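You operate a simulated robot arm through the tools that you are given. There is no shell and no other tool.

You run a simulated robot arm. Do the job below in one go: nothing can be reset, and whatever is moved stays where it is left.

Task
Cap the tube in the press, send it down the chute into the long green tray and zero the counter.
Fine: the tube waiting at the gate goes down too; shut the gate again; leave the press latch FREE.
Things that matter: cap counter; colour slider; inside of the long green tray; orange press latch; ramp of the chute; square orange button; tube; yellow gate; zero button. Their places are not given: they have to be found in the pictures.

The check looks at the end state, three seconds after you hand in, the way a careful person would. Anything else that was tipped, shoved, dropped, spilled or broken makes it a failure. A push-on lid holds only when it is set on centred and level and pressed home; a screw cap is set on level and turned clockwise until tight.

Robot
A 6-joint arm with a three-finger gripper, fixed in place. Base frame: the origin is at the foot of the arm, x ahead of it, y to its left, z up. Lengths are in m, angles in rad, forces in N, time in s.
Its first joint turns from -2.897 to 2.897 rad. Payload 4.89 kg.
Tool frame: the origin (TCP) lies between the finger pads and is the grasp point; the fingertips stand 0.03 m ahead of it; z points along the fingers, y is the line along which they close. The gripper opens to 0.164 m. The gripper's body begins 0.125 m behind the TCP.
Orientation is told as [roll, pitch, yaw] about the base's x, y, z axes, in that order, counted from this pose: with the fingers straight down and closing along the base's y, the tool's x points along the base's -x, its y along +y and its z along -z.

Tools
- The arm moves only by the tool step_arm. Its argument "plan" is a list of rows, each a list of 7 numbers: the shift along the tool's x, y, z in m, then the turn, a rotation vector about the tool's x, y, z in rad, then the gripper command, from -1 (fully open) to 1 (shut), values between in proportion. In form: [[x, y, z, wx, wy, wz, claw], ...]. A call has 1 to 20 rows; each row shifts and turns the commanded pose from where the row before left it, along the tool's axes as they then stand. Each row takes 0.2 s and may step no farther than 0.05 m and 0.15 rad from the row before; otherwise, or with a gripper value out of range, the whole call is refused. A pose out of reach is approached as far as the arm can. The call stops where the force on the tool passes 40 N (or 10 N more than at its start, if that is more) or the arm is blocked; 0.2 s more then pass. The fingers move at their own pace (about 0.108 m/s each) and stop on an object; they squeeze with about 44 N. The grip force told is the motor's: it shows also when the fingers shut on nothing. Time passes only in rows, and 0.2 s behind the last, so rows that do not move let the fingers close. It gives the time, the measured TCP pose, the force on the tool (base axes), the opening and the grip force at its end, in the units of the frame above (readings bear some noise), with the torque about the TCP (base axes, N m) and any sound that the robot's microphone picked up.
- Cameras (640 x 400 px; columns grow to the right, rows downward): "scene" is fixed at [0.0596, -0.5021, 1.4309]; the picture's right is [-0.62, -0.78, 0.00], its down [-0.54, 0.43, -0.72] and it looks along [0.57, -0.45, -0.69] (base axes); focal length 343 px, centre (320, 200). "wrist" rides on the gripper at [0.076, -0.002, -0.152] in the tool frame; the picture's right is [0.02, 1.00, 0.00], its down [-0.88, 0.02, -0.47] and it looks along [-0.47, 0.01, 0.88] (tool axes); focal length 247 px, centre (320, 200).
- capture(camera): a new picture of that camera. It takes no simulated time.
- lift_body(by): slides the trunk up (or, below 0, down) by that many m; the arm rides with it, the base frame stays. It gives what a move gives, with no picture.
- pixel_to_xyz(camera, pixels): for up to 12 pixels [column, row] of the newest picture of that camera ("zoom" is the newest enlarged one), the place [x, y, z] in the base frame of the surface seen there, good to about 0.002 m, but the place of the scene camera against the robot may be out by one fixed shift of up to 0.012 m in any direction. It takes no simulated time.
- enlarge(camera, box): a new picture of the part [left, top, right, bottom] of that camera's present view, enlarged. It takes no simulated time.
- job_done(): hands the job in; it is judged then, once.

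Leave the gripper open and the arm clear of the work at the hand-in unless told otherwise.

The tools are called as a command line: name --pt "numbers of a row" for each row, then --argument value for the rest, lists and objects as JSON in quotes. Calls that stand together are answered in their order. step_arm: Moves the arm, as the interface text tells. Its arguments: {"type":"object","properties":{"plan":{"type":"array"}},"required":["plan"]} The other tools are called the same way: lift_body (by) slides the trunk up or down; capture (camera) takes a picture; pixel_to_xyz (camera, pixels) gives the place of the surface under pixels of a picture; enlarge (camera, box) takes an enlarged picture of a part of a camera's view; job_done () hands the job in.

At the start:

```text
clock: 0.0
tool_pos: [0.2792, -0.5446, 1.193]
ee_rot: [-0.001, 0.0, -0.001]
contact_force: [-0.1, 0.4, -0.5]
ft_torque: [-0.02, -0.01, -0.02]
gripper_width: 0.1641
gripper_force: 0.1
trunk travel left (down, up): [-0.175, 0.215]
```

scene: 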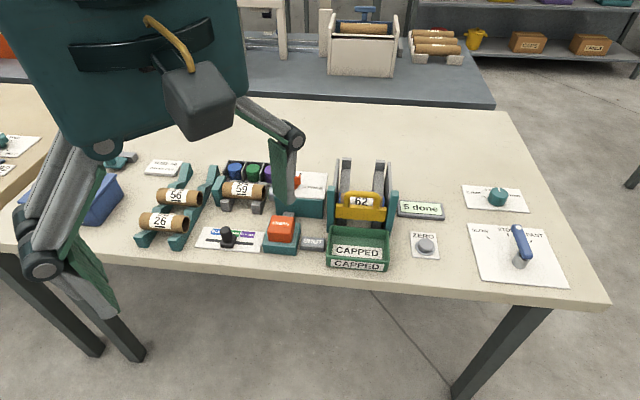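
wrist: 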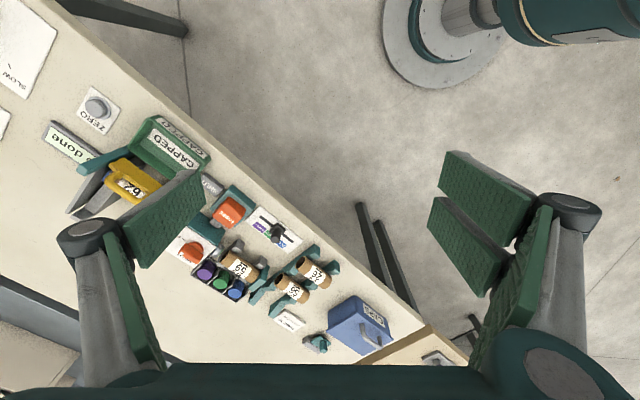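

I see a bench with a press (tube 59 in it), a chute with a yellow gate and tube 62, and a green tray. First I enlarge these areas to read the labels.

enlarge --camera "scene" --box '[190, 140, 340, 260]'

enlarge --camera "scene" --box '[300, 140, 460, 280]'

enlarge --camera "wrist" --box '[40, 70, 360, 360]'

enlarge --camera "scene" --box '[90, 140, 270, 260]'

```text
3.33 times, centred on (265, 200) of scene
```

zoom: 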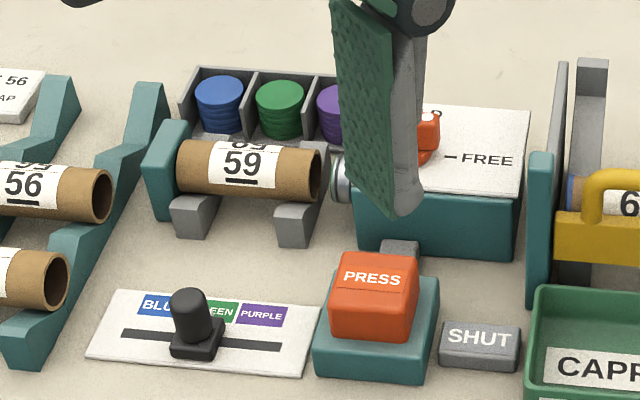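

```text
2.86 times, centred on (380, 210) of scene
```

zoom: 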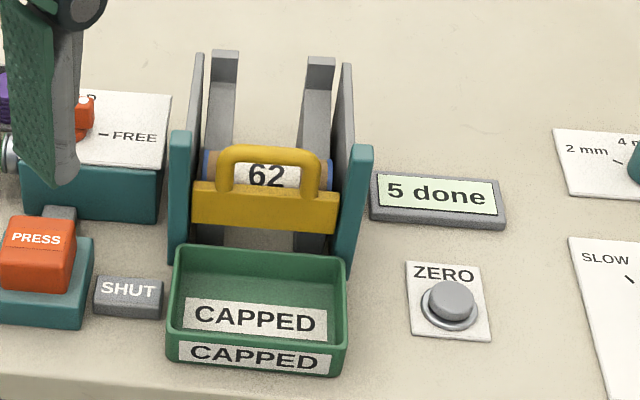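

```text
1.38 times, centred on (200, 215) of wrist
```

zoom: 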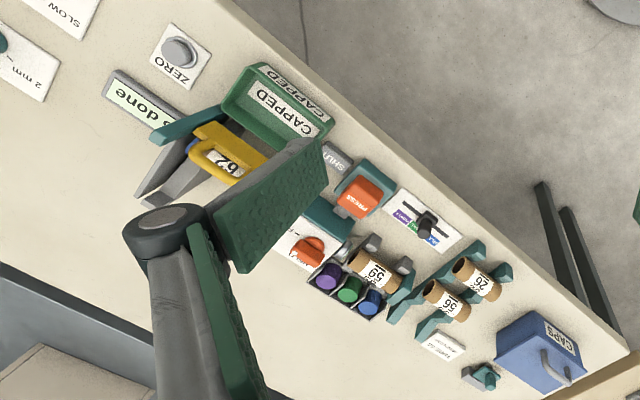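

```text
3.33 times, centred on (180, 200) of scene
```

zoom: 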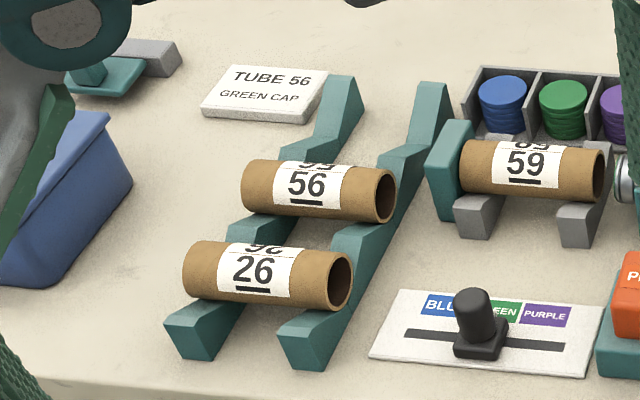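

The press holds tube 59, and a card says "TUBE 56 GREEN CAP". The arm hides the latch card. I take 3D positions of the main things from the scene picture and from the wrist, so I can compare the two frames.

capture --camera "scene"

pixel_to_xyz --camera "scene" --pixels '[[281, 226], [425, 243], [362, 199], [358, 240], [227, 232], [245, 190], [420, 210], [314, 244], [298, 181], [253, 171], [360, 170], [450, 160]]'

pixel_to_xyz --camera "wrist" --pixels '[[228, 212], [97, 106], [278, 232], [242, 265], [192, 251], [220, 283], [68, 142], [170, 150], [210, 186], [132, 180], [312, 270], [290, 290]]'

```text
taken
```

scene: 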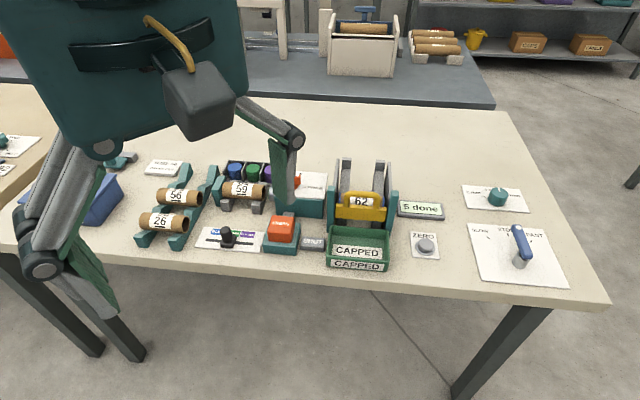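

```text
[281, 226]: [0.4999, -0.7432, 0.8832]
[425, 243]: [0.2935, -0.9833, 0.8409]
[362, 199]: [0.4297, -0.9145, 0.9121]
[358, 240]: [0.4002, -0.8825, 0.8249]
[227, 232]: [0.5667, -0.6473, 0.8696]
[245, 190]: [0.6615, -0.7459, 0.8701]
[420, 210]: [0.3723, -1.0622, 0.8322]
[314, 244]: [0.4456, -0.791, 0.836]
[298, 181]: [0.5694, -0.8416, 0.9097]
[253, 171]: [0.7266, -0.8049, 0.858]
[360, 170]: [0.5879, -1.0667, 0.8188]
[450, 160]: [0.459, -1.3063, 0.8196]
```

```text
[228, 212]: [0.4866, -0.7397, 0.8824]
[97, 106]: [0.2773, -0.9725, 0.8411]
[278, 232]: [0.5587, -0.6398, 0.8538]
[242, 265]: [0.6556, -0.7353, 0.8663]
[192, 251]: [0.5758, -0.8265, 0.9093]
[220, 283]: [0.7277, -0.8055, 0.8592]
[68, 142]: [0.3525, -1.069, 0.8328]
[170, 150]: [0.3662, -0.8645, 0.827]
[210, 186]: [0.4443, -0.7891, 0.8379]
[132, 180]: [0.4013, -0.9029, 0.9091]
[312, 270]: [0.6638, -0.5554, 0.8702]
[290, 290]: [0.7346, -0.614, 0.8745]
```

The wrist and scene frames differ by about 1.5 cm, so I'll use the wrist frame for actions. The bench's back direction is about (0.76, -0.65). I turn the tool by about -0.707 yaw so the wrist camera looks across the bench, and move a little closer for a clear view.

step_arm --pt "0 0 0 0 0 0.1414 -1" --pt "0 0 0 0 0 0.1414 -1" --pt "0 0 0 0 0 0.1414 -1" --pt "0 0 0 0 0 0.1414 -1" --pt "0 0 0 0 0 0.1414 -1" --pt "-0.03 0 0.02 0 0 0 -1" --pt "-0.03 0 0.02 0 0 0 -1" --pt "-0.03 0 0.02 0 0 0 -1" --pt "0 0 0 0 0 0 -1"

capture --camera "wrist"

capture --camera "scene"

```text
clock: 2.0
tool_pos: [0.3476, -0.6047, 1.1334]
ee_rot: [0.0, 0.0, -0.707]
contact_force: [0.4, -0.8, -0.2]
ft_torque: [0.19, 0.09, 0.0]
gripper_width: 0.1637
gripper_force: 0.0
trunk travel left (down, up): [-0.175, 0.215]
```

```text
taken
```

wrist: 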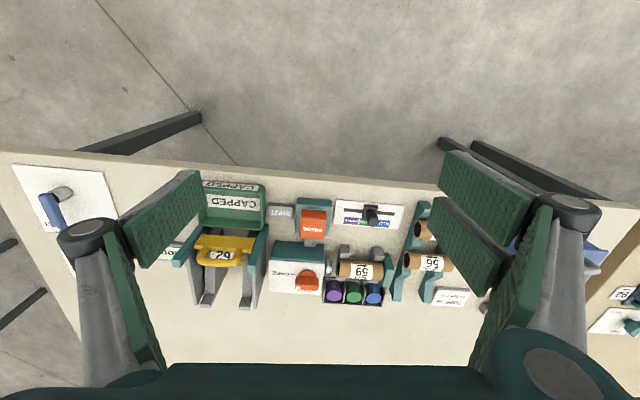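

```text
taken
```

scene: 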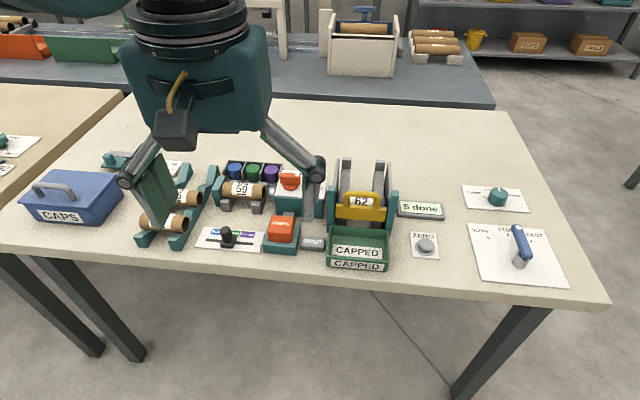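

The view is now across the bench (picture bottom is the back of the bench). I enlarge the press, latch, slider and chute.

enlarge --camera "wrist" --box '[260, 190, 410, 310]'

enlarge --camera "wrist" --box '[140, 170, 290, 320]'

enlarge --camera "scene" --box '[190, 150, 330, 260]'

enlarge --camera "scene" --box '[440, 170, 580, 290]'

enlarge --camera "scene" --box '[310, 140, 450, 280]'

```text
3.33 times, centred on (335, 250) of wrist
```

zoom: 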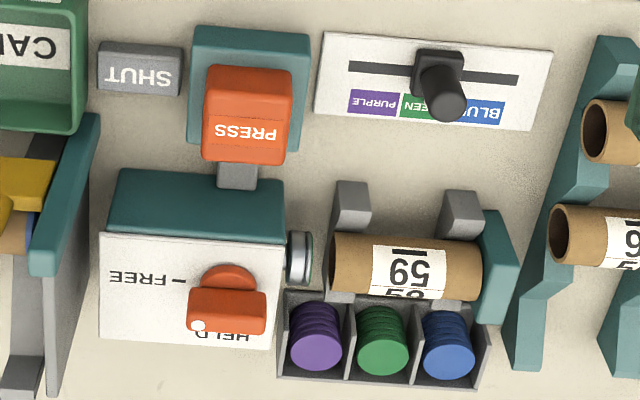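

```text
2.67 times, centred on (215, 245) of wrist
```

zoom: 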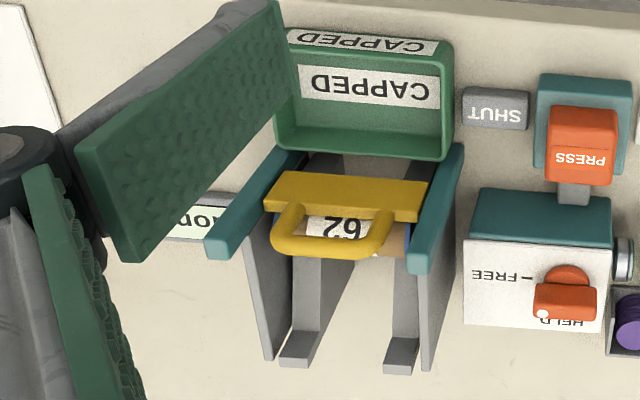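

```text
3.64 times, centred on (260, 205) of scene
```

zoom: 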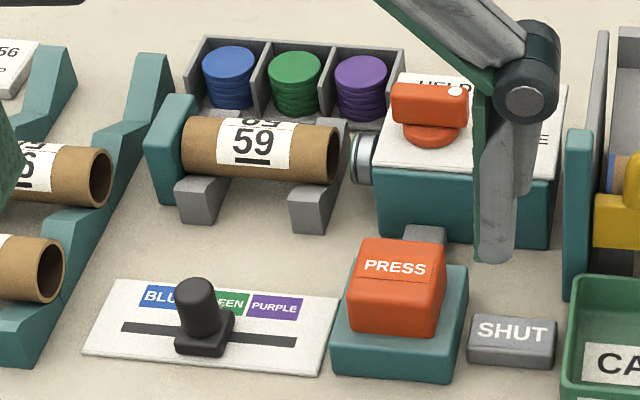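

```text
3.33 times, centred on (510, 230) of scene
```

zoom: 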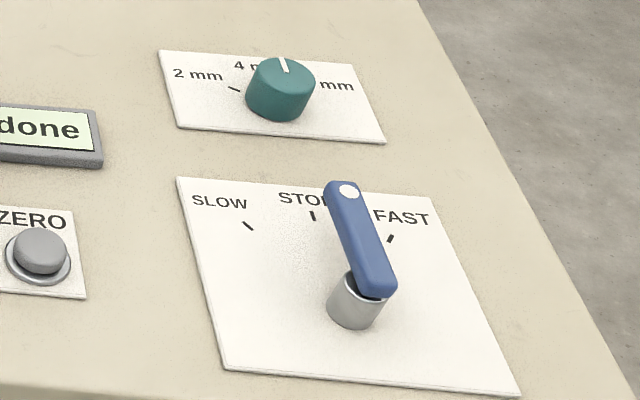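

```text
2.86 times, centred on (380, 210) of scene
```

zoom: 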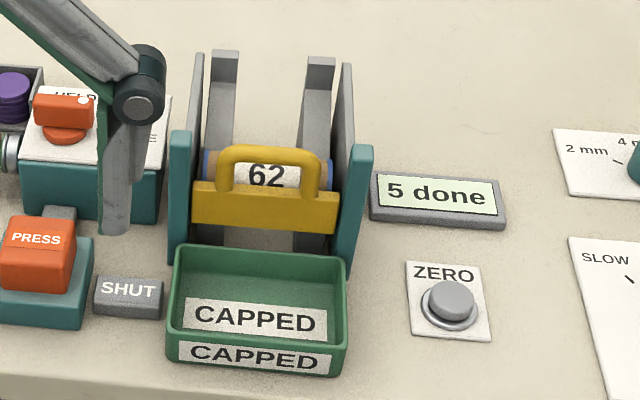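

The latch's white dot seems to point toward FREE, and the slider sits near GREEN. I enlarge those and the card for certainty.

enlarge --camera "wrist" --box '[265, 235, 335, 300]'

enlarge --camera "wrist" --box '[330, 195, 410, 240]'

enlarge --camera "wrist" --box '[390, 190, 500, 320]'

enlarge --camera "scene" --box '[320, 150, 400, 230]'

enlarge --camera "scene" --box '[0, 120, 140, 260]'

```text
6.15 times, centred on (300, 268) of wrist
```

zoom: 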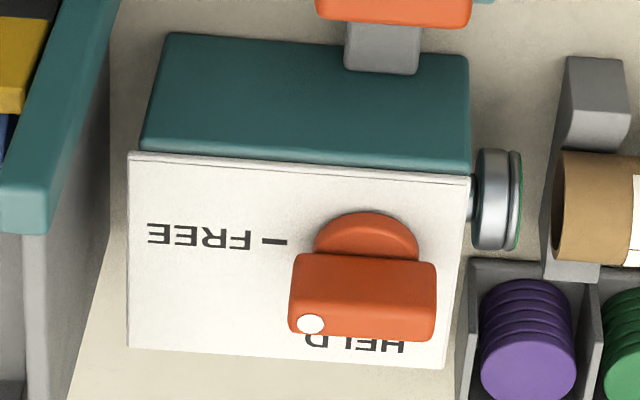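

```text
8.00 times, centred on (370, 218) of wrist
```

zoom: 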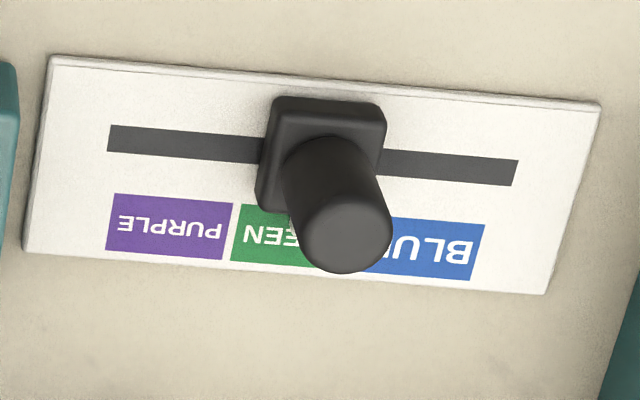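

```text
3.08 times, centred on (445, 255) of wrist
```

zoom: 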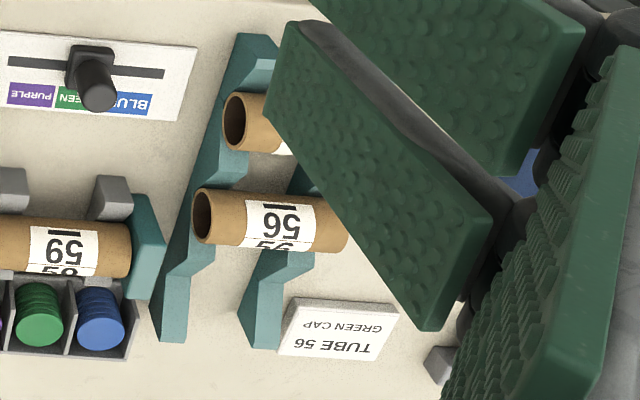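

```text
5.00 times, centred on (360, 190) of scene
```

zoom: 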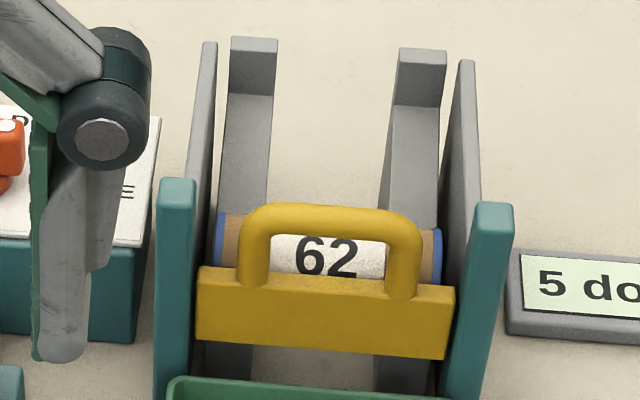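

```text
2.86 times, centred on (70, 190) of scene
```

zoom: 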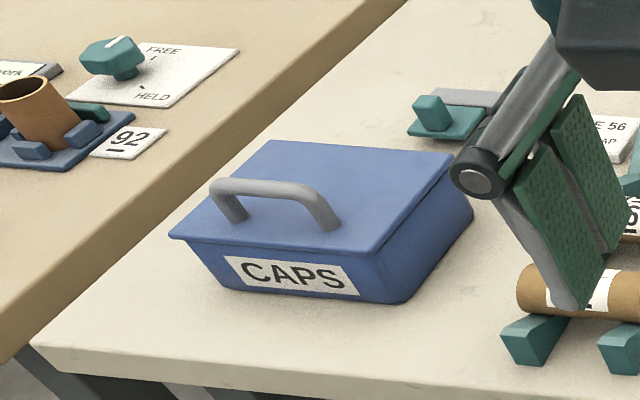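

The ram carries a green cap and the slider is at GREEN. I move nearer, above the press, to read the latch and see the ram and tube ends clearly.

step_arm --pt "-0.042 -0.0033 0.019 0 0 0 -1" --pt "-0.042 -0.0033 0.019 0 0 0 -1" --pt "-0.042 -0.0033 0.019 0 0 0 -1" --pt "-0.042 -0.0033 0.019 0 0 0 -1" --pt "-0.042 -0.0033 0.019 0 0 0 -1" --pt "-0.042 -0.0033 0.019 0 0 0 -1" --pt "0 0 0 0 0 0 -1"

capture --camera "wrist"

enlarge --camera "wrist" --box '[240, 120, 440, 280]'

```text
clock: 3.6
tool_pos: [0.5265, -0.7823, 1.0186]
ee_rot: [-0.001, -0.001, -0.707]
contact_force: [0.4, -0.2, -0.6]
ft_torque: [0.08, 0.04, -0.01]
gripper_width: 0.164
gripper_force: 0.0
trunk travel left (down, up): [-0.175, 0.215]
```

```text
taken
```

wrist: 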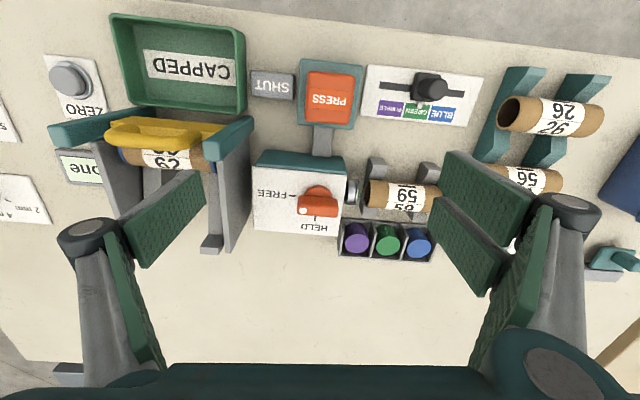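

```text
2.50 times, centred on (340, 200) of wrist
```

zoom: 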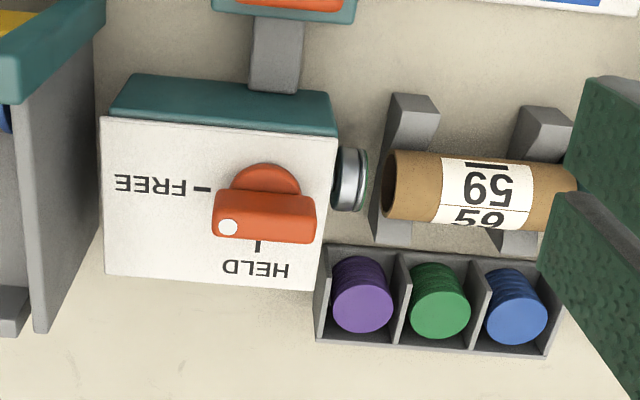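

The latch plainly points to FREE, and HELD is at the back (a +90° turn seen from above). A green cap is in the ram. Now I read accurate positions from this close wrist picture: latch, ram, tube ends, saddles, button, gate and zero.

pixel_to_xyz --camera "zoom" --pixels '[[228, 228], [220, 238], [308, 240], [300, 215], [222, 210], [265, 170], [120, 150], [395, 185], [390, 155], [395, 210], [480, 185], [560, 190]]'

pixel_to_xyz --camera "wrist" --pixels '[[330, 97], [310, 78], [352, 80], [308, 115], [350, 118], [70, 76], [268, 83], [427, 85], [175, 160], [110, 125], [212, 135], [160, 130]]'

enlarge --camera "wrist" --box '[30, 10, 270, 260]'

```text
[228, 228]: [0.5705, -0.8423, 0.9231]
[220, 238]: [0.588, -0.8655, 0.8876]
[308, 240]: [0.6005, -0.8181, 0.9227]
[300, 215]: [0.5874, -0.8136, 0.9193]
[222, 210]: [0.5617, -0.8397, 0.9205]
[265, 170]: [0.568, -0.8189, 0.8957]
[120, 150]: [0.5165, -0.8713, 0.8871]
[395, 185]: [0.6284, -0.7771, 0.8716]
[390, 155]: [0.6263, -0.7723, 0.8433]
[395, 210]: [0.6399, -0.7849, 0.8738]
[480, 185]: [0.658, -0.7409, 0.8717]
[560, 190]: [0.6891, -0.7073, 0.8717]
```

```text
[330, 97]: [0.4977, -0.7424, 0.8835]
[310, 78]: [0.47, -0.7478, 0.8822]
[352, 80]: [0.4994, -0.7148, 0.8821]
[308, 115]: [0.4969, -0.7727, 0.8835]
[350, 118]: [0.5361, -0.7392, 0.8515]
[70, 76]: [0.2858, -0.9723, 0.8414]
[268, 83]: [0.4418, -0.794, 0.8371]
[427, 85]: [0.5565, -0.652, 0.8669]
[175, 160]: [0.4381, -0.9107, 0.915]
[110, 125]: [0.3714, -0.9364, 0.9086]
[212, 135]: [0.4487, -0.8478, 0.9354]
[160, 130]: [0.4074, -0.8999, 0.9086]
```

```text
1.60 times, centred on (150, 135) of wrist
```

zoom: 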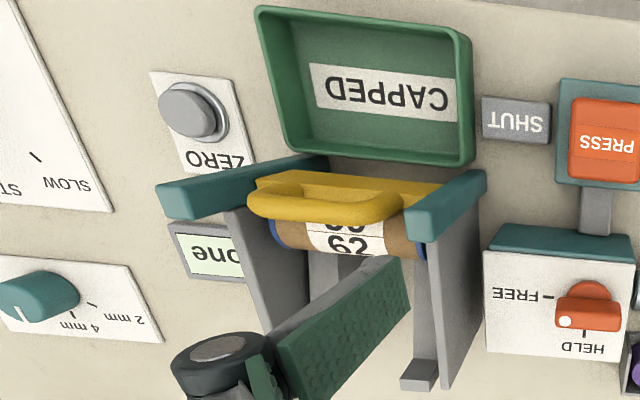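

The latch bar is centred near (0.580, -0.829), its top is at z 0.923, and it is about 15 mm wide. I plan to clamp the tube (HELD), press, then go back to FREE. I move above the latch and turn the tool by 90° so the fingers can close across the bar.

step_arm --pt "-0.0355 -0.0004 0 0 0 0 0.3" --pt "-0.0355 -0.0004 0 0 0 0 0.3" --pt "0 0 0 0 0 0.1428 0.3" --pt "0 0 0 0 0 0.1428 0.3" --pt "0 0 0 0 0 0.1428 0.3" --pt "0 0 0 0 0 0.1428 0.3" --pt "0 0 0 0 0 0.1428 0.3" --pt "0 0 0 0 0 0.1428 0.3" --pt "0 0 0 0 0 0.1428 0.3" --pt "0 0 0 0 0 0.1428 0.3" --pt "0 0 0 0 0 0.1428 0.3" --pt "0 0 0 0 0 0.1428 0.3" --pt "0 0 0 0 0 0.1428 0.3" --pt "0 0 0 0 0 0 0.3"

capture --camera "wrist"

capture --camera "scene"

```text
clock: 6.6
tool_pos: [0.5779, -0.8268, 1.0192]
ee_rot: [0.001, -0.001, -2.279]
contact_force: [0.3, 0.1, 0.0]
ft_torque: [-0.04, -0.01, 0.0]
gripper_width: 0.0576
gripper_force: 0.1
trunk travel left (down, up): [-0.175, 0.215]
```

```text
taken
```

wrist: 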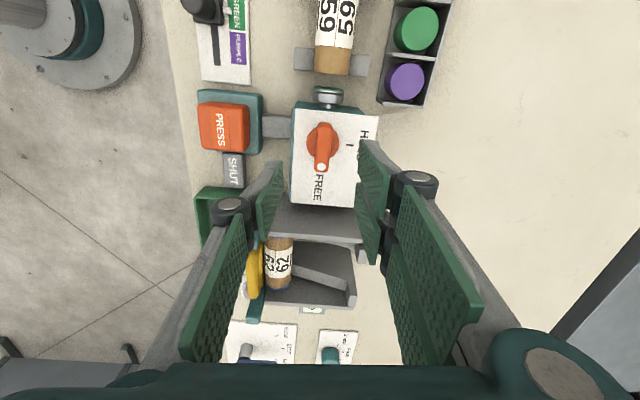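

```text
taken
```

scene: 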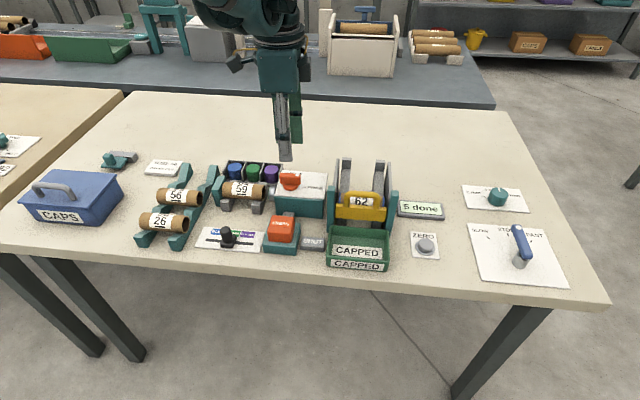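

The reach is good. I take the bar's position from this view: the bar runs from (318, 130) to (321, 168).

enlarge --camera "wrist" --box '[280, 95, 390, 215]'

pixel_to_xyz --camera "wrist" --pixels '[[320, 167], [321, 155], [315, 155], [328, 155], [320, 145], [336, 135], [309, 140], [321, 128]]'

```text
3.33 times, centred on (335, 155) of wrist
```

zoom: 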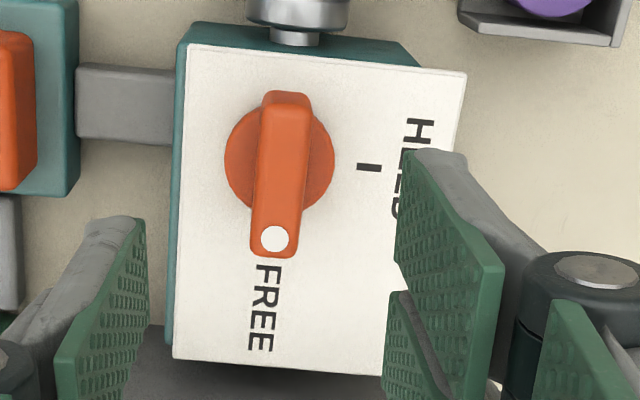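

```text
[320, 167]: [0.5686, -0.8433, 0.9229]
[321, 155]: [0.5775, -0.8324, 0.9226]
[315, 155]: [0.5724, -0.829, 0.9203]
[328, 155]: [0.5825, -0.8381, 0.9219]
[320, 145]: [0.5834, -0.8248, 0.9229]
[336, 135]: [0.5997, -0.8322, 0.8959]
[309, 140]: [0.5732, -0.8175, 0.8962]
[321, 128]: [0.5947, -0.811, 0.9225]
```

The bar centre is at about (0.581, -0.828), so I shift 3 mm, go down to z 0.937 and close gently on the bar.

step_arm --pt "0.001 0.003 0.028 0 0 0 0.3" --pt "0 0 0.028 0 0 0 0.3" --pt "0 0 0.026 0 0 0 0.3" --pt "0 0 0 0 0 0 0.3" --pt "0 0 0 0 0 0 1" --pt "0 0 0 0 0 0 1" --pt "0 0 0 0 0 0 1"

capture --camera "wrist"

```text
clock: 8.2
tool_pos: [0.5825, -0.8294, 0.9359]
ee_rot: [-0.001, -0.002, -2.277]
contact_force: [7.1, -2.8, -2.1]
ft_torque: [-0.09, -0.24, -0.01]
gripper_width: 0.0155
gripper_force: 44.6
trunk travel left (down, up): [-0.175, 0.215]
```

```text
taken
```

wrist: 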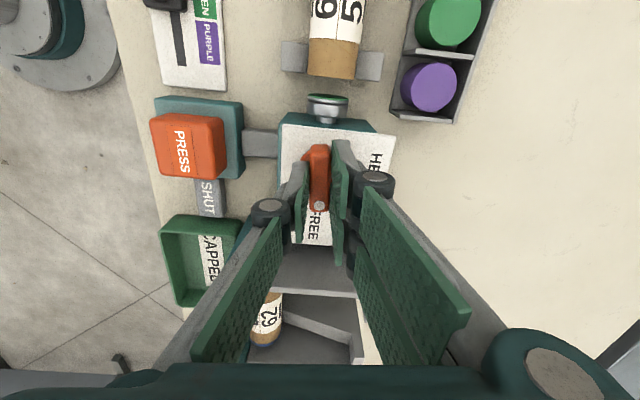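

The bar is gripped (15.5 mm wide). I twist +90° seen from above, toward HELD.

step_arm --pt "0 0.001 0 0 0 -0.1428 1" --pt "0 0 0 0 0 -0.1428 1" --pt "0 0 0 0 0 -0.1428 1" --pt "0 0 0 0 0 -0.1428 1" --pt "0 0 0 0 0 -0.1428 1" --pt "0 0 0 0 0 -0.1428 1" --pt "0 0 0 0 0 -0.1428 1" --pt "0 0 0 0 0 -0.1428 1" --pt "0 0 0 0 0 -0.1428 1" --pt "0 0 0 0 0 -0.1428 1" --pt "0 0 0 0 0 -0.1428 1" --pt "0 0 0 0 0 0 1"

capture --camera "wrist"

```text
clock: 9.5
tool_pos: [0.5804, -0.8296, 0.9366]
ee_rot: [0.0, 0.0, -1.527]
contact_force: [-3.3, 5.4, -6.5]
ft_torque: [-0.33, 0.19, -0.04]
gripper_width: 0.0161
gripper_force: 44.5
trunk travel left (down, up): [-0.175, 0.215]
stopped in row 6: the force on the tool passed its limit at 41 N (the readings are from after the stop); the commanded pose is now the measured one
```

```text
taken
```

wrist: 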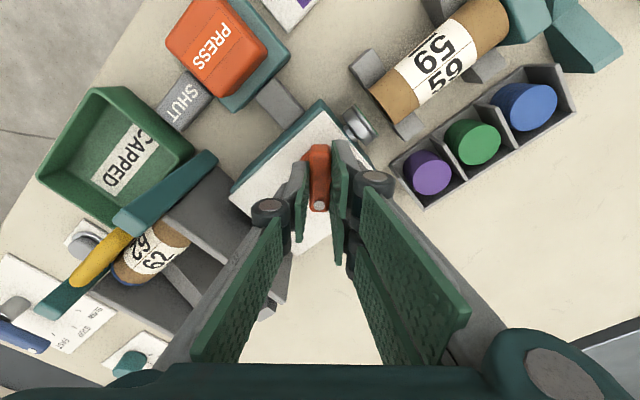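

The twist went halfway (43°) and stopped on a side force; the readings have relaxed. I go on with smaller turns.

step_arm --pt "0 0 -0.0005 0 0 -0.08 1" --pt "0 0 0 0 0 -0.08 1" --pt "0 0 0 0 0 -0.08 1" --pt "0 0 0 0 0 -0.08 1"

```text
clock: 10.5
tool_pos: [0.5817, -0.8292, 0.9362]
ee_rot: [-0.003, 0.003, -1.208]
contact_force: [-19.0, 15.1, -21.0]
ft_torque: [0.04, 0.38, -0.04]
gripper_width: 0.0159
gripper_force: 44.9
trunk travel left (down, up): [-0.175, 0.215]
```

The turn is going well (yaw -1.21), but the force points toward the front and down. I relieve it with a small shift and turn on.

step_arm --pt "0.0016 -0.001 0.001 0 0 0 1" --pt "0 0 0 0 0 -0.08 1" --pt "0 0 0 0 0 -0.08 1"

```text
clock: 11.3
tool_pos: [0.5803, -0.8303, 0.9362]
ee_rot: [0.0, 0.0, -1.045]
contact_force: [10.2, -23.7, 12.5]
ft_torque: [-0.64, -0.27, 0.0]
gripper_width: 0.0157
gripper_force: 44.9
trunk travel left (down, up): [-0.175, 0.215]
```

The force has flipped sign, so I centre it by about 1 mm the other way and finish the turn in small steps.

step_arm --pt "-0.0011 -0.0002 -0.0005 0 0 0 1" --pt "0 0 0 0 0 -0.07 1" --pt "0 0 0 0 0 -0.07 1" --pt "0 0 0 0 0 -0.07 1"

```text
clock: 12.3
tool_pos: [0.5811, -0.8292, 0.9353]
ee_rot: [0.0, 0.002, -0.835]
contact_force: [13.1, -22.0, 15.4]
ft_torque: [-0.5, -0.36, 0.03]
gripper_width: 0.0159
gripper_force: 45.0
trunk travel left (down, up): [-0.175, 0.215]
```

Yaw is -0.835 now. I relieve once more and do the last 0.13 rad.

step_arm --pt "-0.0009 -0.0002 -0.0005 0 0 0 1" --pt "0 0 0 0 0 -0.065 1" --pt "0 0 0 0 0 -0.065 1" --pt "0 0 0 0 0 0 1"

capture --camera "wrist"

enlarge --camera "scene" --box '[190, 150, 340, 260]'

```text
clock: 13.3
tool_pos: [0.5808, -0.8285, 0.9372]
ee_rot: [-0.002, 0.003, -0.706]
contact_force: [-3.4, 11.3, -5.0]
ft_torque: [0.73, 0.4, -1.77]
gripper_width: 0.0185
gripper_force: 45.0
trunk travel left (down, up): [-0.175, 0.215]
```

```text
taken
```

wrist: 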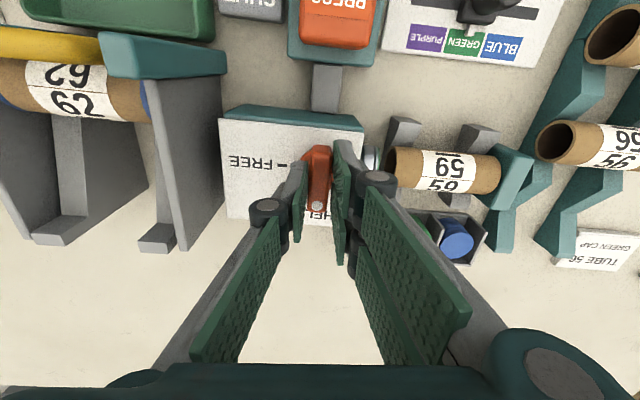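

```text
3.64 times, centred on (265, 205) of scene
```

zoom: 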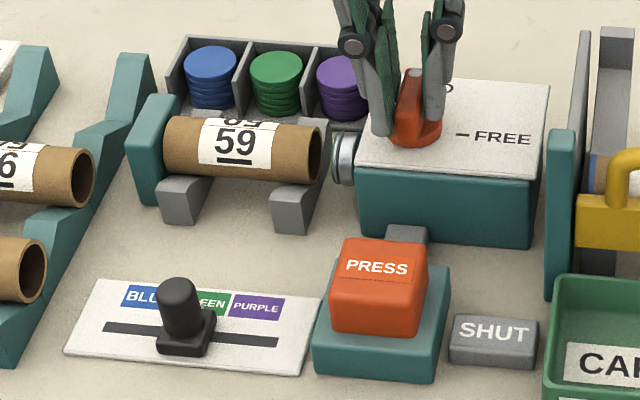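

A torque of -1.77 and a wider grip mean the latch has met its stop at HELD. I open the fingers, rise and look.

step_arm --pt "0 0 0 0 0 0 0.3" --pt "0 0 0 0 0 0 0.3" --pt "0 0 -0.03 0 0 0 0.3" --pt "0 0 -0.03 0 0 0 0.3" --pt "0 0 -0.02 0 0 0 0.3" --pt "0 0 0 0 0 0 0.3"

capture --camera "wrist"

enlarge --camera "wrist" --box '[240, 60, 400, 180]'

```text
clock: 14.7
tool_pos: [0.5809, -0.8305, 1.0171]
ee_rot: [0.0, 0.001, -0.706]
contact_force: [-0.2, -0.5, 0.3]
ft_torque: [-0.04, 0.01, 0.0]
gripper_width: 0.0573
gripper_force: 0.1
trunk travel left (down, up): [-0.175, 0.215]
```

```text
taken
```

wrist: 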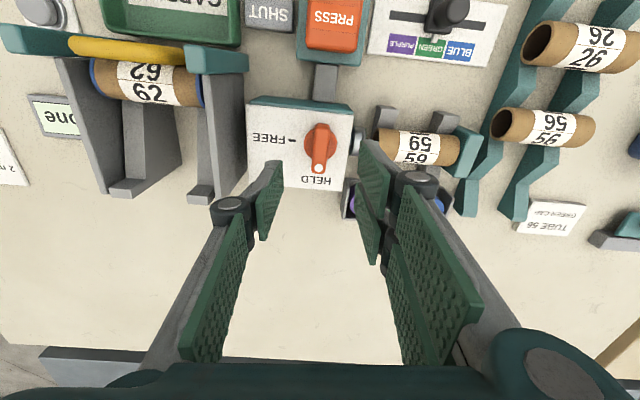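

```text
3.33 times, centred on (320, 120) of wrist
```

zoom: 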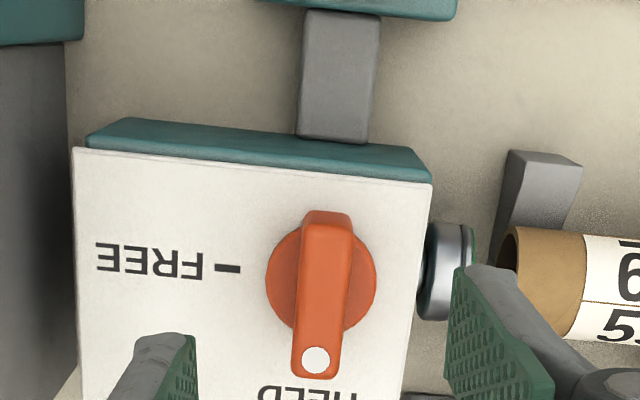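

The latch is at HELD. Now I close the fingers, go above the PRESS button centre (0.498, -0.744; top z 0.883), and stop at TCP z 0.93.

step_arm --pt "0.04 0.004 0 0 0 0 1" --pt "0.04 0.004 0 0 0 0 1" --pt "0.039 0.0038 0 0 0 0 1" --pt "0 0 0.043 0 0 0 1" --pt "0 0 0.043 0 0 0 1" --pt "0 0 0 0 0 0 1"

capture --camera "wrist"

```text
clock: 16.1
tool_pos: [0.4993, -0.7451, 0.9321]
ee_rot: [-0.001, 0.002, -0.707]
contact_force: [-0.4, -0.6, 0.0]
ft_torque: [0.04, 0.03, 0.0]
gripper_width: 0.0
gripper_force: 44.2
trunk travel left (down, up): [-0.175, 0.215]
```

```text
taken
```

wrist: 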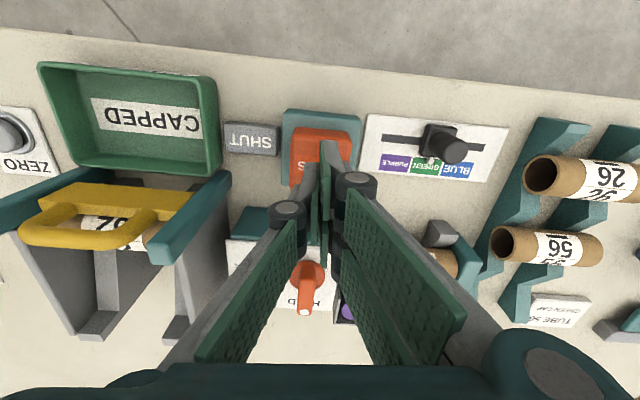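

I am over the button with the tips at about z 0.902. I press down in 3–5 mm steps, watching force and sound.

step_arm --pt "0 0 0.008 0 0 0 1" --pt "0 0 0.008 0 0 0 1" --pt "0 0 0.004 0 0 0 1" --pt "0 0 0.004 0 0 0 1" --pt "0 0 0.004 0 0 0 1" --pt "0 0 0.004 0 0 0 1"

capture --camera "wrist"

enlarge --camera "scene" --box '[190, 150, 340, 260]'

```text
clock: 17.4
tool_pos: [0.4973, -0.7447, 0.9062]
ee_rot: [0.0, 0.001, -0.705]
contact_force: [0.4, 4.2, 26.1]
ft_torque: [0.19, -0.01, -0.01]
gripper_width: 0.0059
gripper_force: 45.0
trunk travel left (down, up): [-0.175, 0.215]
stopped in row 6: the force on the tool passed its limit at 51 N (the readings are from after the stop); the commanded pose is now the measured one
```

```text
taken
```

wrist: 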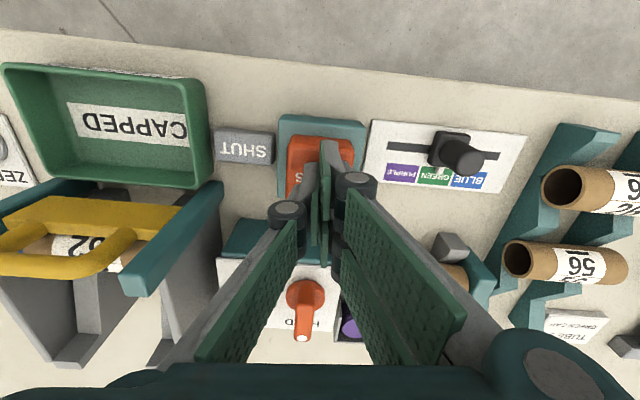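

```text
3.64 times, centred on (265, 205) of scene
```

zoom: 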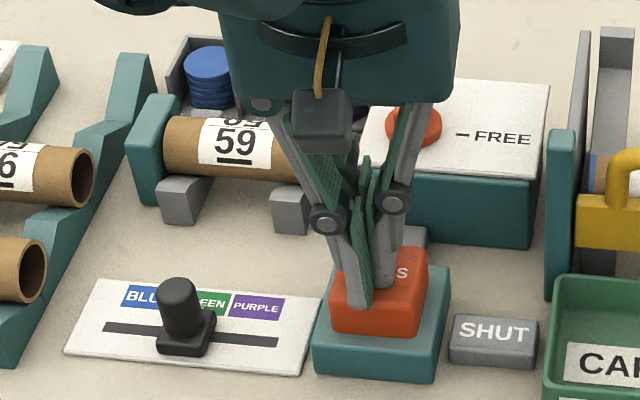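

The button moved about 6–7 mm and then stiffened, with no sound reported. I back off upward and look at the ram, tube and counter.

step_arm --pt "0 0 -0.04 0 0 0 1" --pt "0.04 0 -0.04 0 0 0 1" --pt "0.04 0 -0.04 0 0 0 1" --pt "0.04 0 0 0 0 0 1" --pt "0 0 0 0 0 0 1"

capture --camera "wrist"

enlarge --camera "scene" --box '[190, 150, 340, 260]'

enlarge --camera "scene" --box '[310, 140, 450, 280]'

```text
refused: row 2 steps farther than a row can; nothing moved
```

```text
taken
```

wrist: 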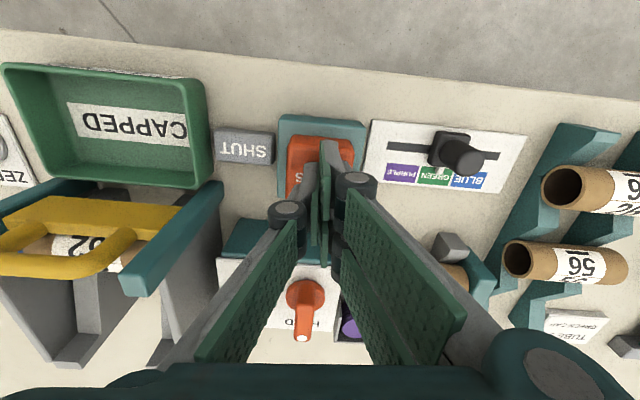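

```text
3.64 times, centred on (265, 205) of scene
```

zoom: 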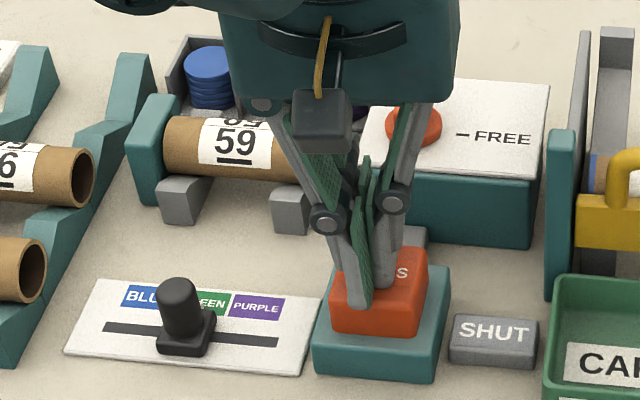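

```text
2.86 times, centred on (380, 210) of scene
```

zoom: 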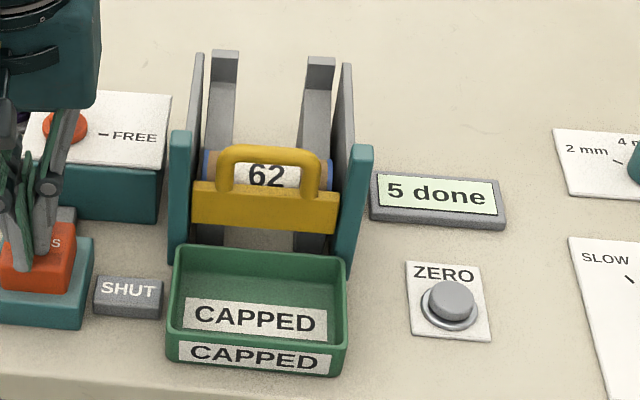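

One row was too long, so nothing moved. The counter still reads "5 done". While I'm on the button, I press on slowly to learn whether it is at its end or only stiff.

step_arm --pt "0 0 0.001 0 0 0 1" --pt "0 0 0.001 0 0 0 1" --pt "0 0 0.001 0 0 0 1" --pt "0 0 0.001 0 0 0 1" --pt "0 0 0.001 0 0 0 1" --pt "0 0 0 0 0 0 1"

enlarge --camera "scene" --box '[190, 150, 340, 260]'

```text
clock: 17.9
tool_pos: [0.4984, -0.7432, 0.9057]
ee_rot: [0.0, -0.001, -0.707]
contact_force: [-0.3, 6.7, 27.6]
ft_torque: [0.27, 0.08, -0.01]
gripper_width: 0.0059
gripper_force: 45.3
trunk travel left (down, up): [-0.175, 0.215]
stopped in row 2: the force on the tool passed its limit at 43 N (the readings are from after the stop); the commanded pose is now the measured one
```

```text
3.64 times, centred on (265, 205) of scene
```

zoom: 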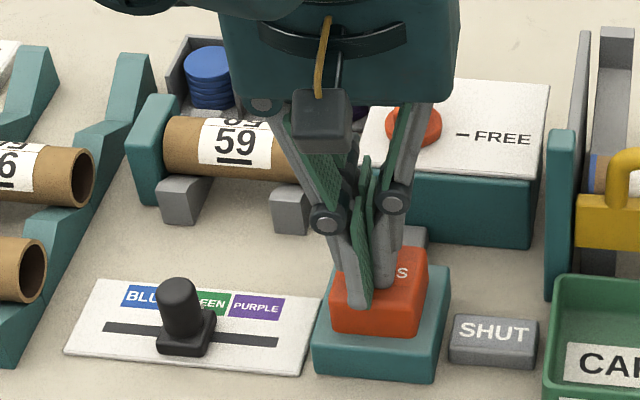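

The button is on its hard stop. I withdraw upward and toward the front, then look at the ram and tube.

step_arm --pt "0 0 -0.04 0 0 0 1" --pt "0.03 0 -0.035 0 0 0 1" --pt "0.03 0 -0.035 0 0 0 1" --pt "0.04 0 0 0 0 0 1" --pt "0.04 0 0 0 0 0 1" --pt "0 0 0 0 0 0 1"

capture --camera "wrist"

enlarge --camera "scene" --box '[190, 150, 340, 260]'

enlarge --camera "scene" --box '[310, 140, 450, 280]'

```text
clock: 19.3
tool_pos: [0.3926, -0.6544, 1.014]
ee_rot: [0.0, 0.0, -0.705]
contact_force: [-1.2, -0.5, -0.2]
ft_torque: [-0.09, -0.02, 0.01]
gripper_width: 0.0001
gripper_force: 45.1
trunk travel left (down, up): [-0.175, 0.215]
```

```text
taken
```

wrist: 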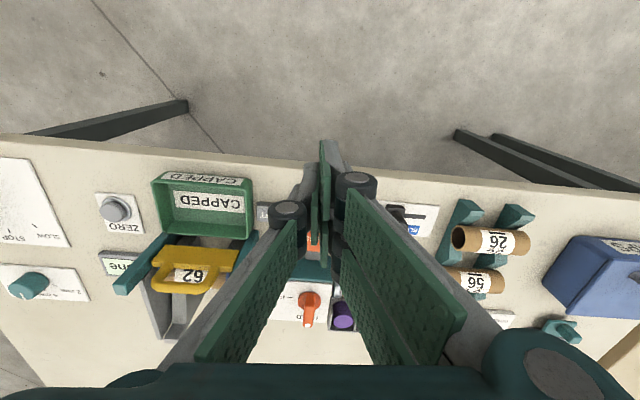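

```text
3.64 times, centred on (265, 205) of scene
```

zoom: 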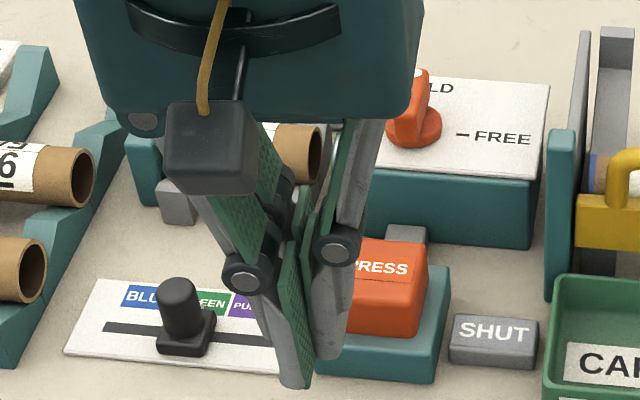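

```text
2.86 times, centred on (380, 210) of scene
```

zoom: 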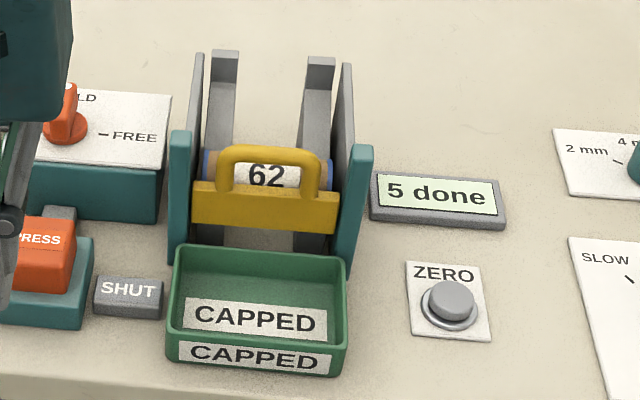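

The counter is still 5, so pressing did nothing with the latch HELD. I open the gripper and look at the ram to be sure.

step_arm --pt "0 0 -0.02 0 0 0 -1" --pt "0 0 -0.02 0 0 0 -1" --pt "0 0 0 0 0 0 -1" --pt "0 0 0 0 0 0 -1"

enlarge --camera "wrist" --box '[240, 170, 440, 320]'

```text
clock: 20.3
tool_pos: [0.3929, -0.6545, 1.0537]
ee_rot: [0.001, 0.0, -0.706]
contact_force: [0.6, 0.8, -0.1]
ft_torque: [-0.04, -0.02, -0.03]
gripper_width: 0.164
gripper_force: 0.2
trunk travel left (down, up): [-0.175, 0.215]
```

```text
2.67 times, centred on (340, 245) of wrist
```

zoom: 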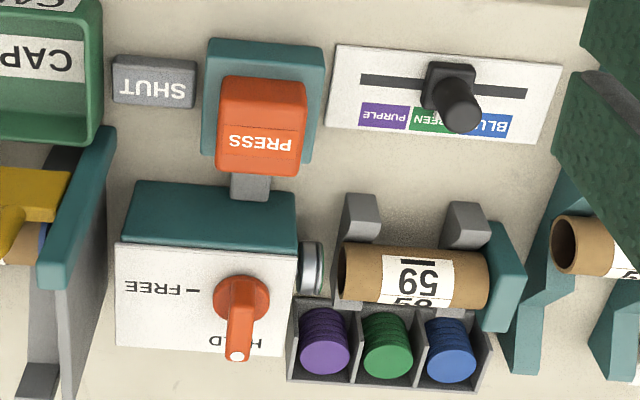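

HELD only locks the ram, because the tube is still uncapped. So the latch must be FREE for pressing. I go back over the latch (bar now along the back direction) and grip it with the present orientation.

step_arm --pt "-0.0427 -0.0017 0.005 0 0 0 0.3" --pt "-0.0427 -0.0017 0.005 0 0 0 0.3" --pt "-0.0427 -0.0017 0.005 0 0 0 0.3" --pt "-0.0427 -0.0018 0.005 0 0 0 0.3" --pt "-0.0427 -0.0018 0.005 0 0 0 0.3" --pt "-0.0427 -0.0018 0.005 0 0 0 0.3" --pt "0 0 0 0 0 0 0.3" --pt "0 0 0 0 0 0 0.3"

capture --camera "wrist"

pixel_to_xyz --camera "wrist" --pixels '[[319, 168], [320, 150], [320, 135], [314, 150], [327, 150]]'

```text
clock: 22.1
tool_pos: [0.5794, -0.8276, 1.0212]
ee_rot: [0.001, -0.001, -0.708]
contact_force: [-0.3, -1.1, -0.8]
ft_torque: [0.07, 0.06, 0.01]
gripper_width: 0.0576
gripper_force: 0.2
trunk travel left (down, up): [-0.175, 0.215]
```

```text
taken
```

wrist: 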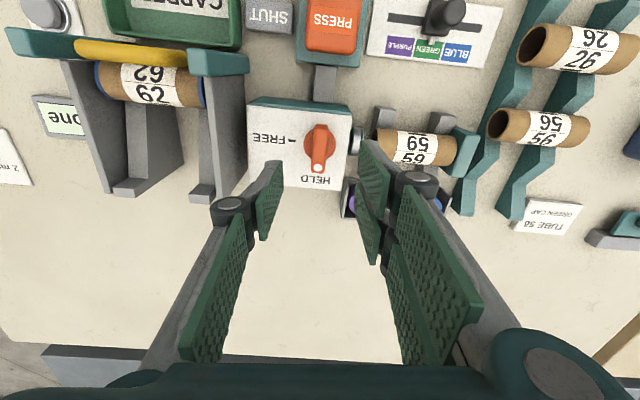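

```text
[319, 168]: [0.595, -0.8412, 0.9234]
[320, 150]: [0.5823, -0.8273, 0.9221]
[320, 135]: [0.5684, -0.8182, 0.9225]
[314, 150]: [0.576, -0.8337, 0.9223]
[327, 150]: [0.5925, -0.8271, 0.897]
```

The bar centre is at about (0.581, -0.8295). I lower onto it and grip.

step_arm --pt "-0.0022 0 0.028 0 0 0 0.3" --pt "0 0 0.028 0 0 0 0.3" --pt "0 0 0.028 0 0 0 0.3" --pt "0 0 0 0 0 0 0.3" --pt "0 0 0 0 0 0 1" --pt "0 0 0 0 0 0 1" --pt "0 0 0 0 0 0 1"

```text
clock: 23.7
tool_pos: [0.5823, -0.8302, 0.9389]
ee_rot: [-0.001, -0.002, -0.707]
contact_force: [2.0, 3.5, -8.1]
ft_torque: [-0.18, -0.35, -1.74]
gripper_width: 0.0184
gripper_force: 44.5
trunk travel left (down, up): [-0.175, 0.215]
```

Gripped. Now I turn back -90° (to FREE) in small steps.

step_arm --pt "0 0 0.001 0 0 0.08 1" --pt "0 0 0 0 0 0.08 1" --pt "0 0 0 0 0 0.08 1" --pt "0 0 0 0 0 0.08 1" --pt "0 0 0 0 0 0.08 1" --pt "0 0 0 0 0 0 1"

```text
clock: 25.1
tool_pos: [0.5817, -0.8295, 0.9386]
ee_rot: [0.001, -0.001, -1.107]
contact_force: [-1.2, -13.7, 9.7]
ft_torque: [-0.19, 0.1, 0.01]
gripper_width: 0.0158
gripper_force: 44.6
trunk travel left (down, up): [-0.175, 0.215]
```

step_arm --pt "-0.0007 -0.0003 -0.0005 0 0 0.08 1" --pt "0 0 0 0 0 0.08 1" --pt "0 0 0 0 0 0.08 1" --pt "0 0 0 0 0 0.08 1" --pt "0 0 0 0 0 0.08 1" --pt "0 0 0 0 0 0 1"

```text
clock: 26.5
tool_pos: [0.5823, -0.8291, 0.9374]
ee_rot: [-0.001, -0.002, -1.507]
contact_force: [-8.1, -2.0, -0.2]
ft_torque: [0.57, 0.22, -0.01]
gripper_width: 0.0159
gripper_force: 45.5
trunk travel left (down, up): [-0.175, 0.215]
```

The turn is halfway with low forces (yaw -1.507). I continue toward -2.28.

step_arm --pt "0 -0.0003 0 0 0 0.08 1" --pt "0 0 0 0 0 0.08 1" --pt "0 0 0 0 0 0.08 1" --pt "0 0 0 0 0 0.08 1" --pt "0 0 0 0 0 0.08 1" --pt "0 0 0 0 0 0 1"

```text
clock: 27.9
tool_pos: [0.5808, -0.8299, 0.9386]
ee_rot: [0.0, 0.0, -1.906]
contact_force: [-10.0, 6.5, -9.7]
ft_torque: [-0.08, 0.37, -0.04]
gripper_width: 0.0159
gripper_force: 44.9
trunk travel left (down, up): [-0.175, 0.215]
```

step_arm --pt "0 -0.0006 0.0005 0 0 0.08 1" --pt "0 0 0 0 0 0.08 1" --pt "0 0 0 0 0 0.08 1" --pt "0 0 0 0 0 0.08 1" --pt "0 0 0 0 0 0.07 1" --pt "0 0 0 0 0 0 1"

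```text
clock: 29.3
tool_pos: [0.5808, -0.8308, 0.9374]
ee_rot: [0.0, -0.001, -2.296]
contact_force: [6.6, -6.0, 5.6]
ft_torque: [0.09, -0.4, -0.07]
gripper_width: 0.0157
gripper_force: 44.3
trunk travel left (down, up): [-0.175, 0.215]
```

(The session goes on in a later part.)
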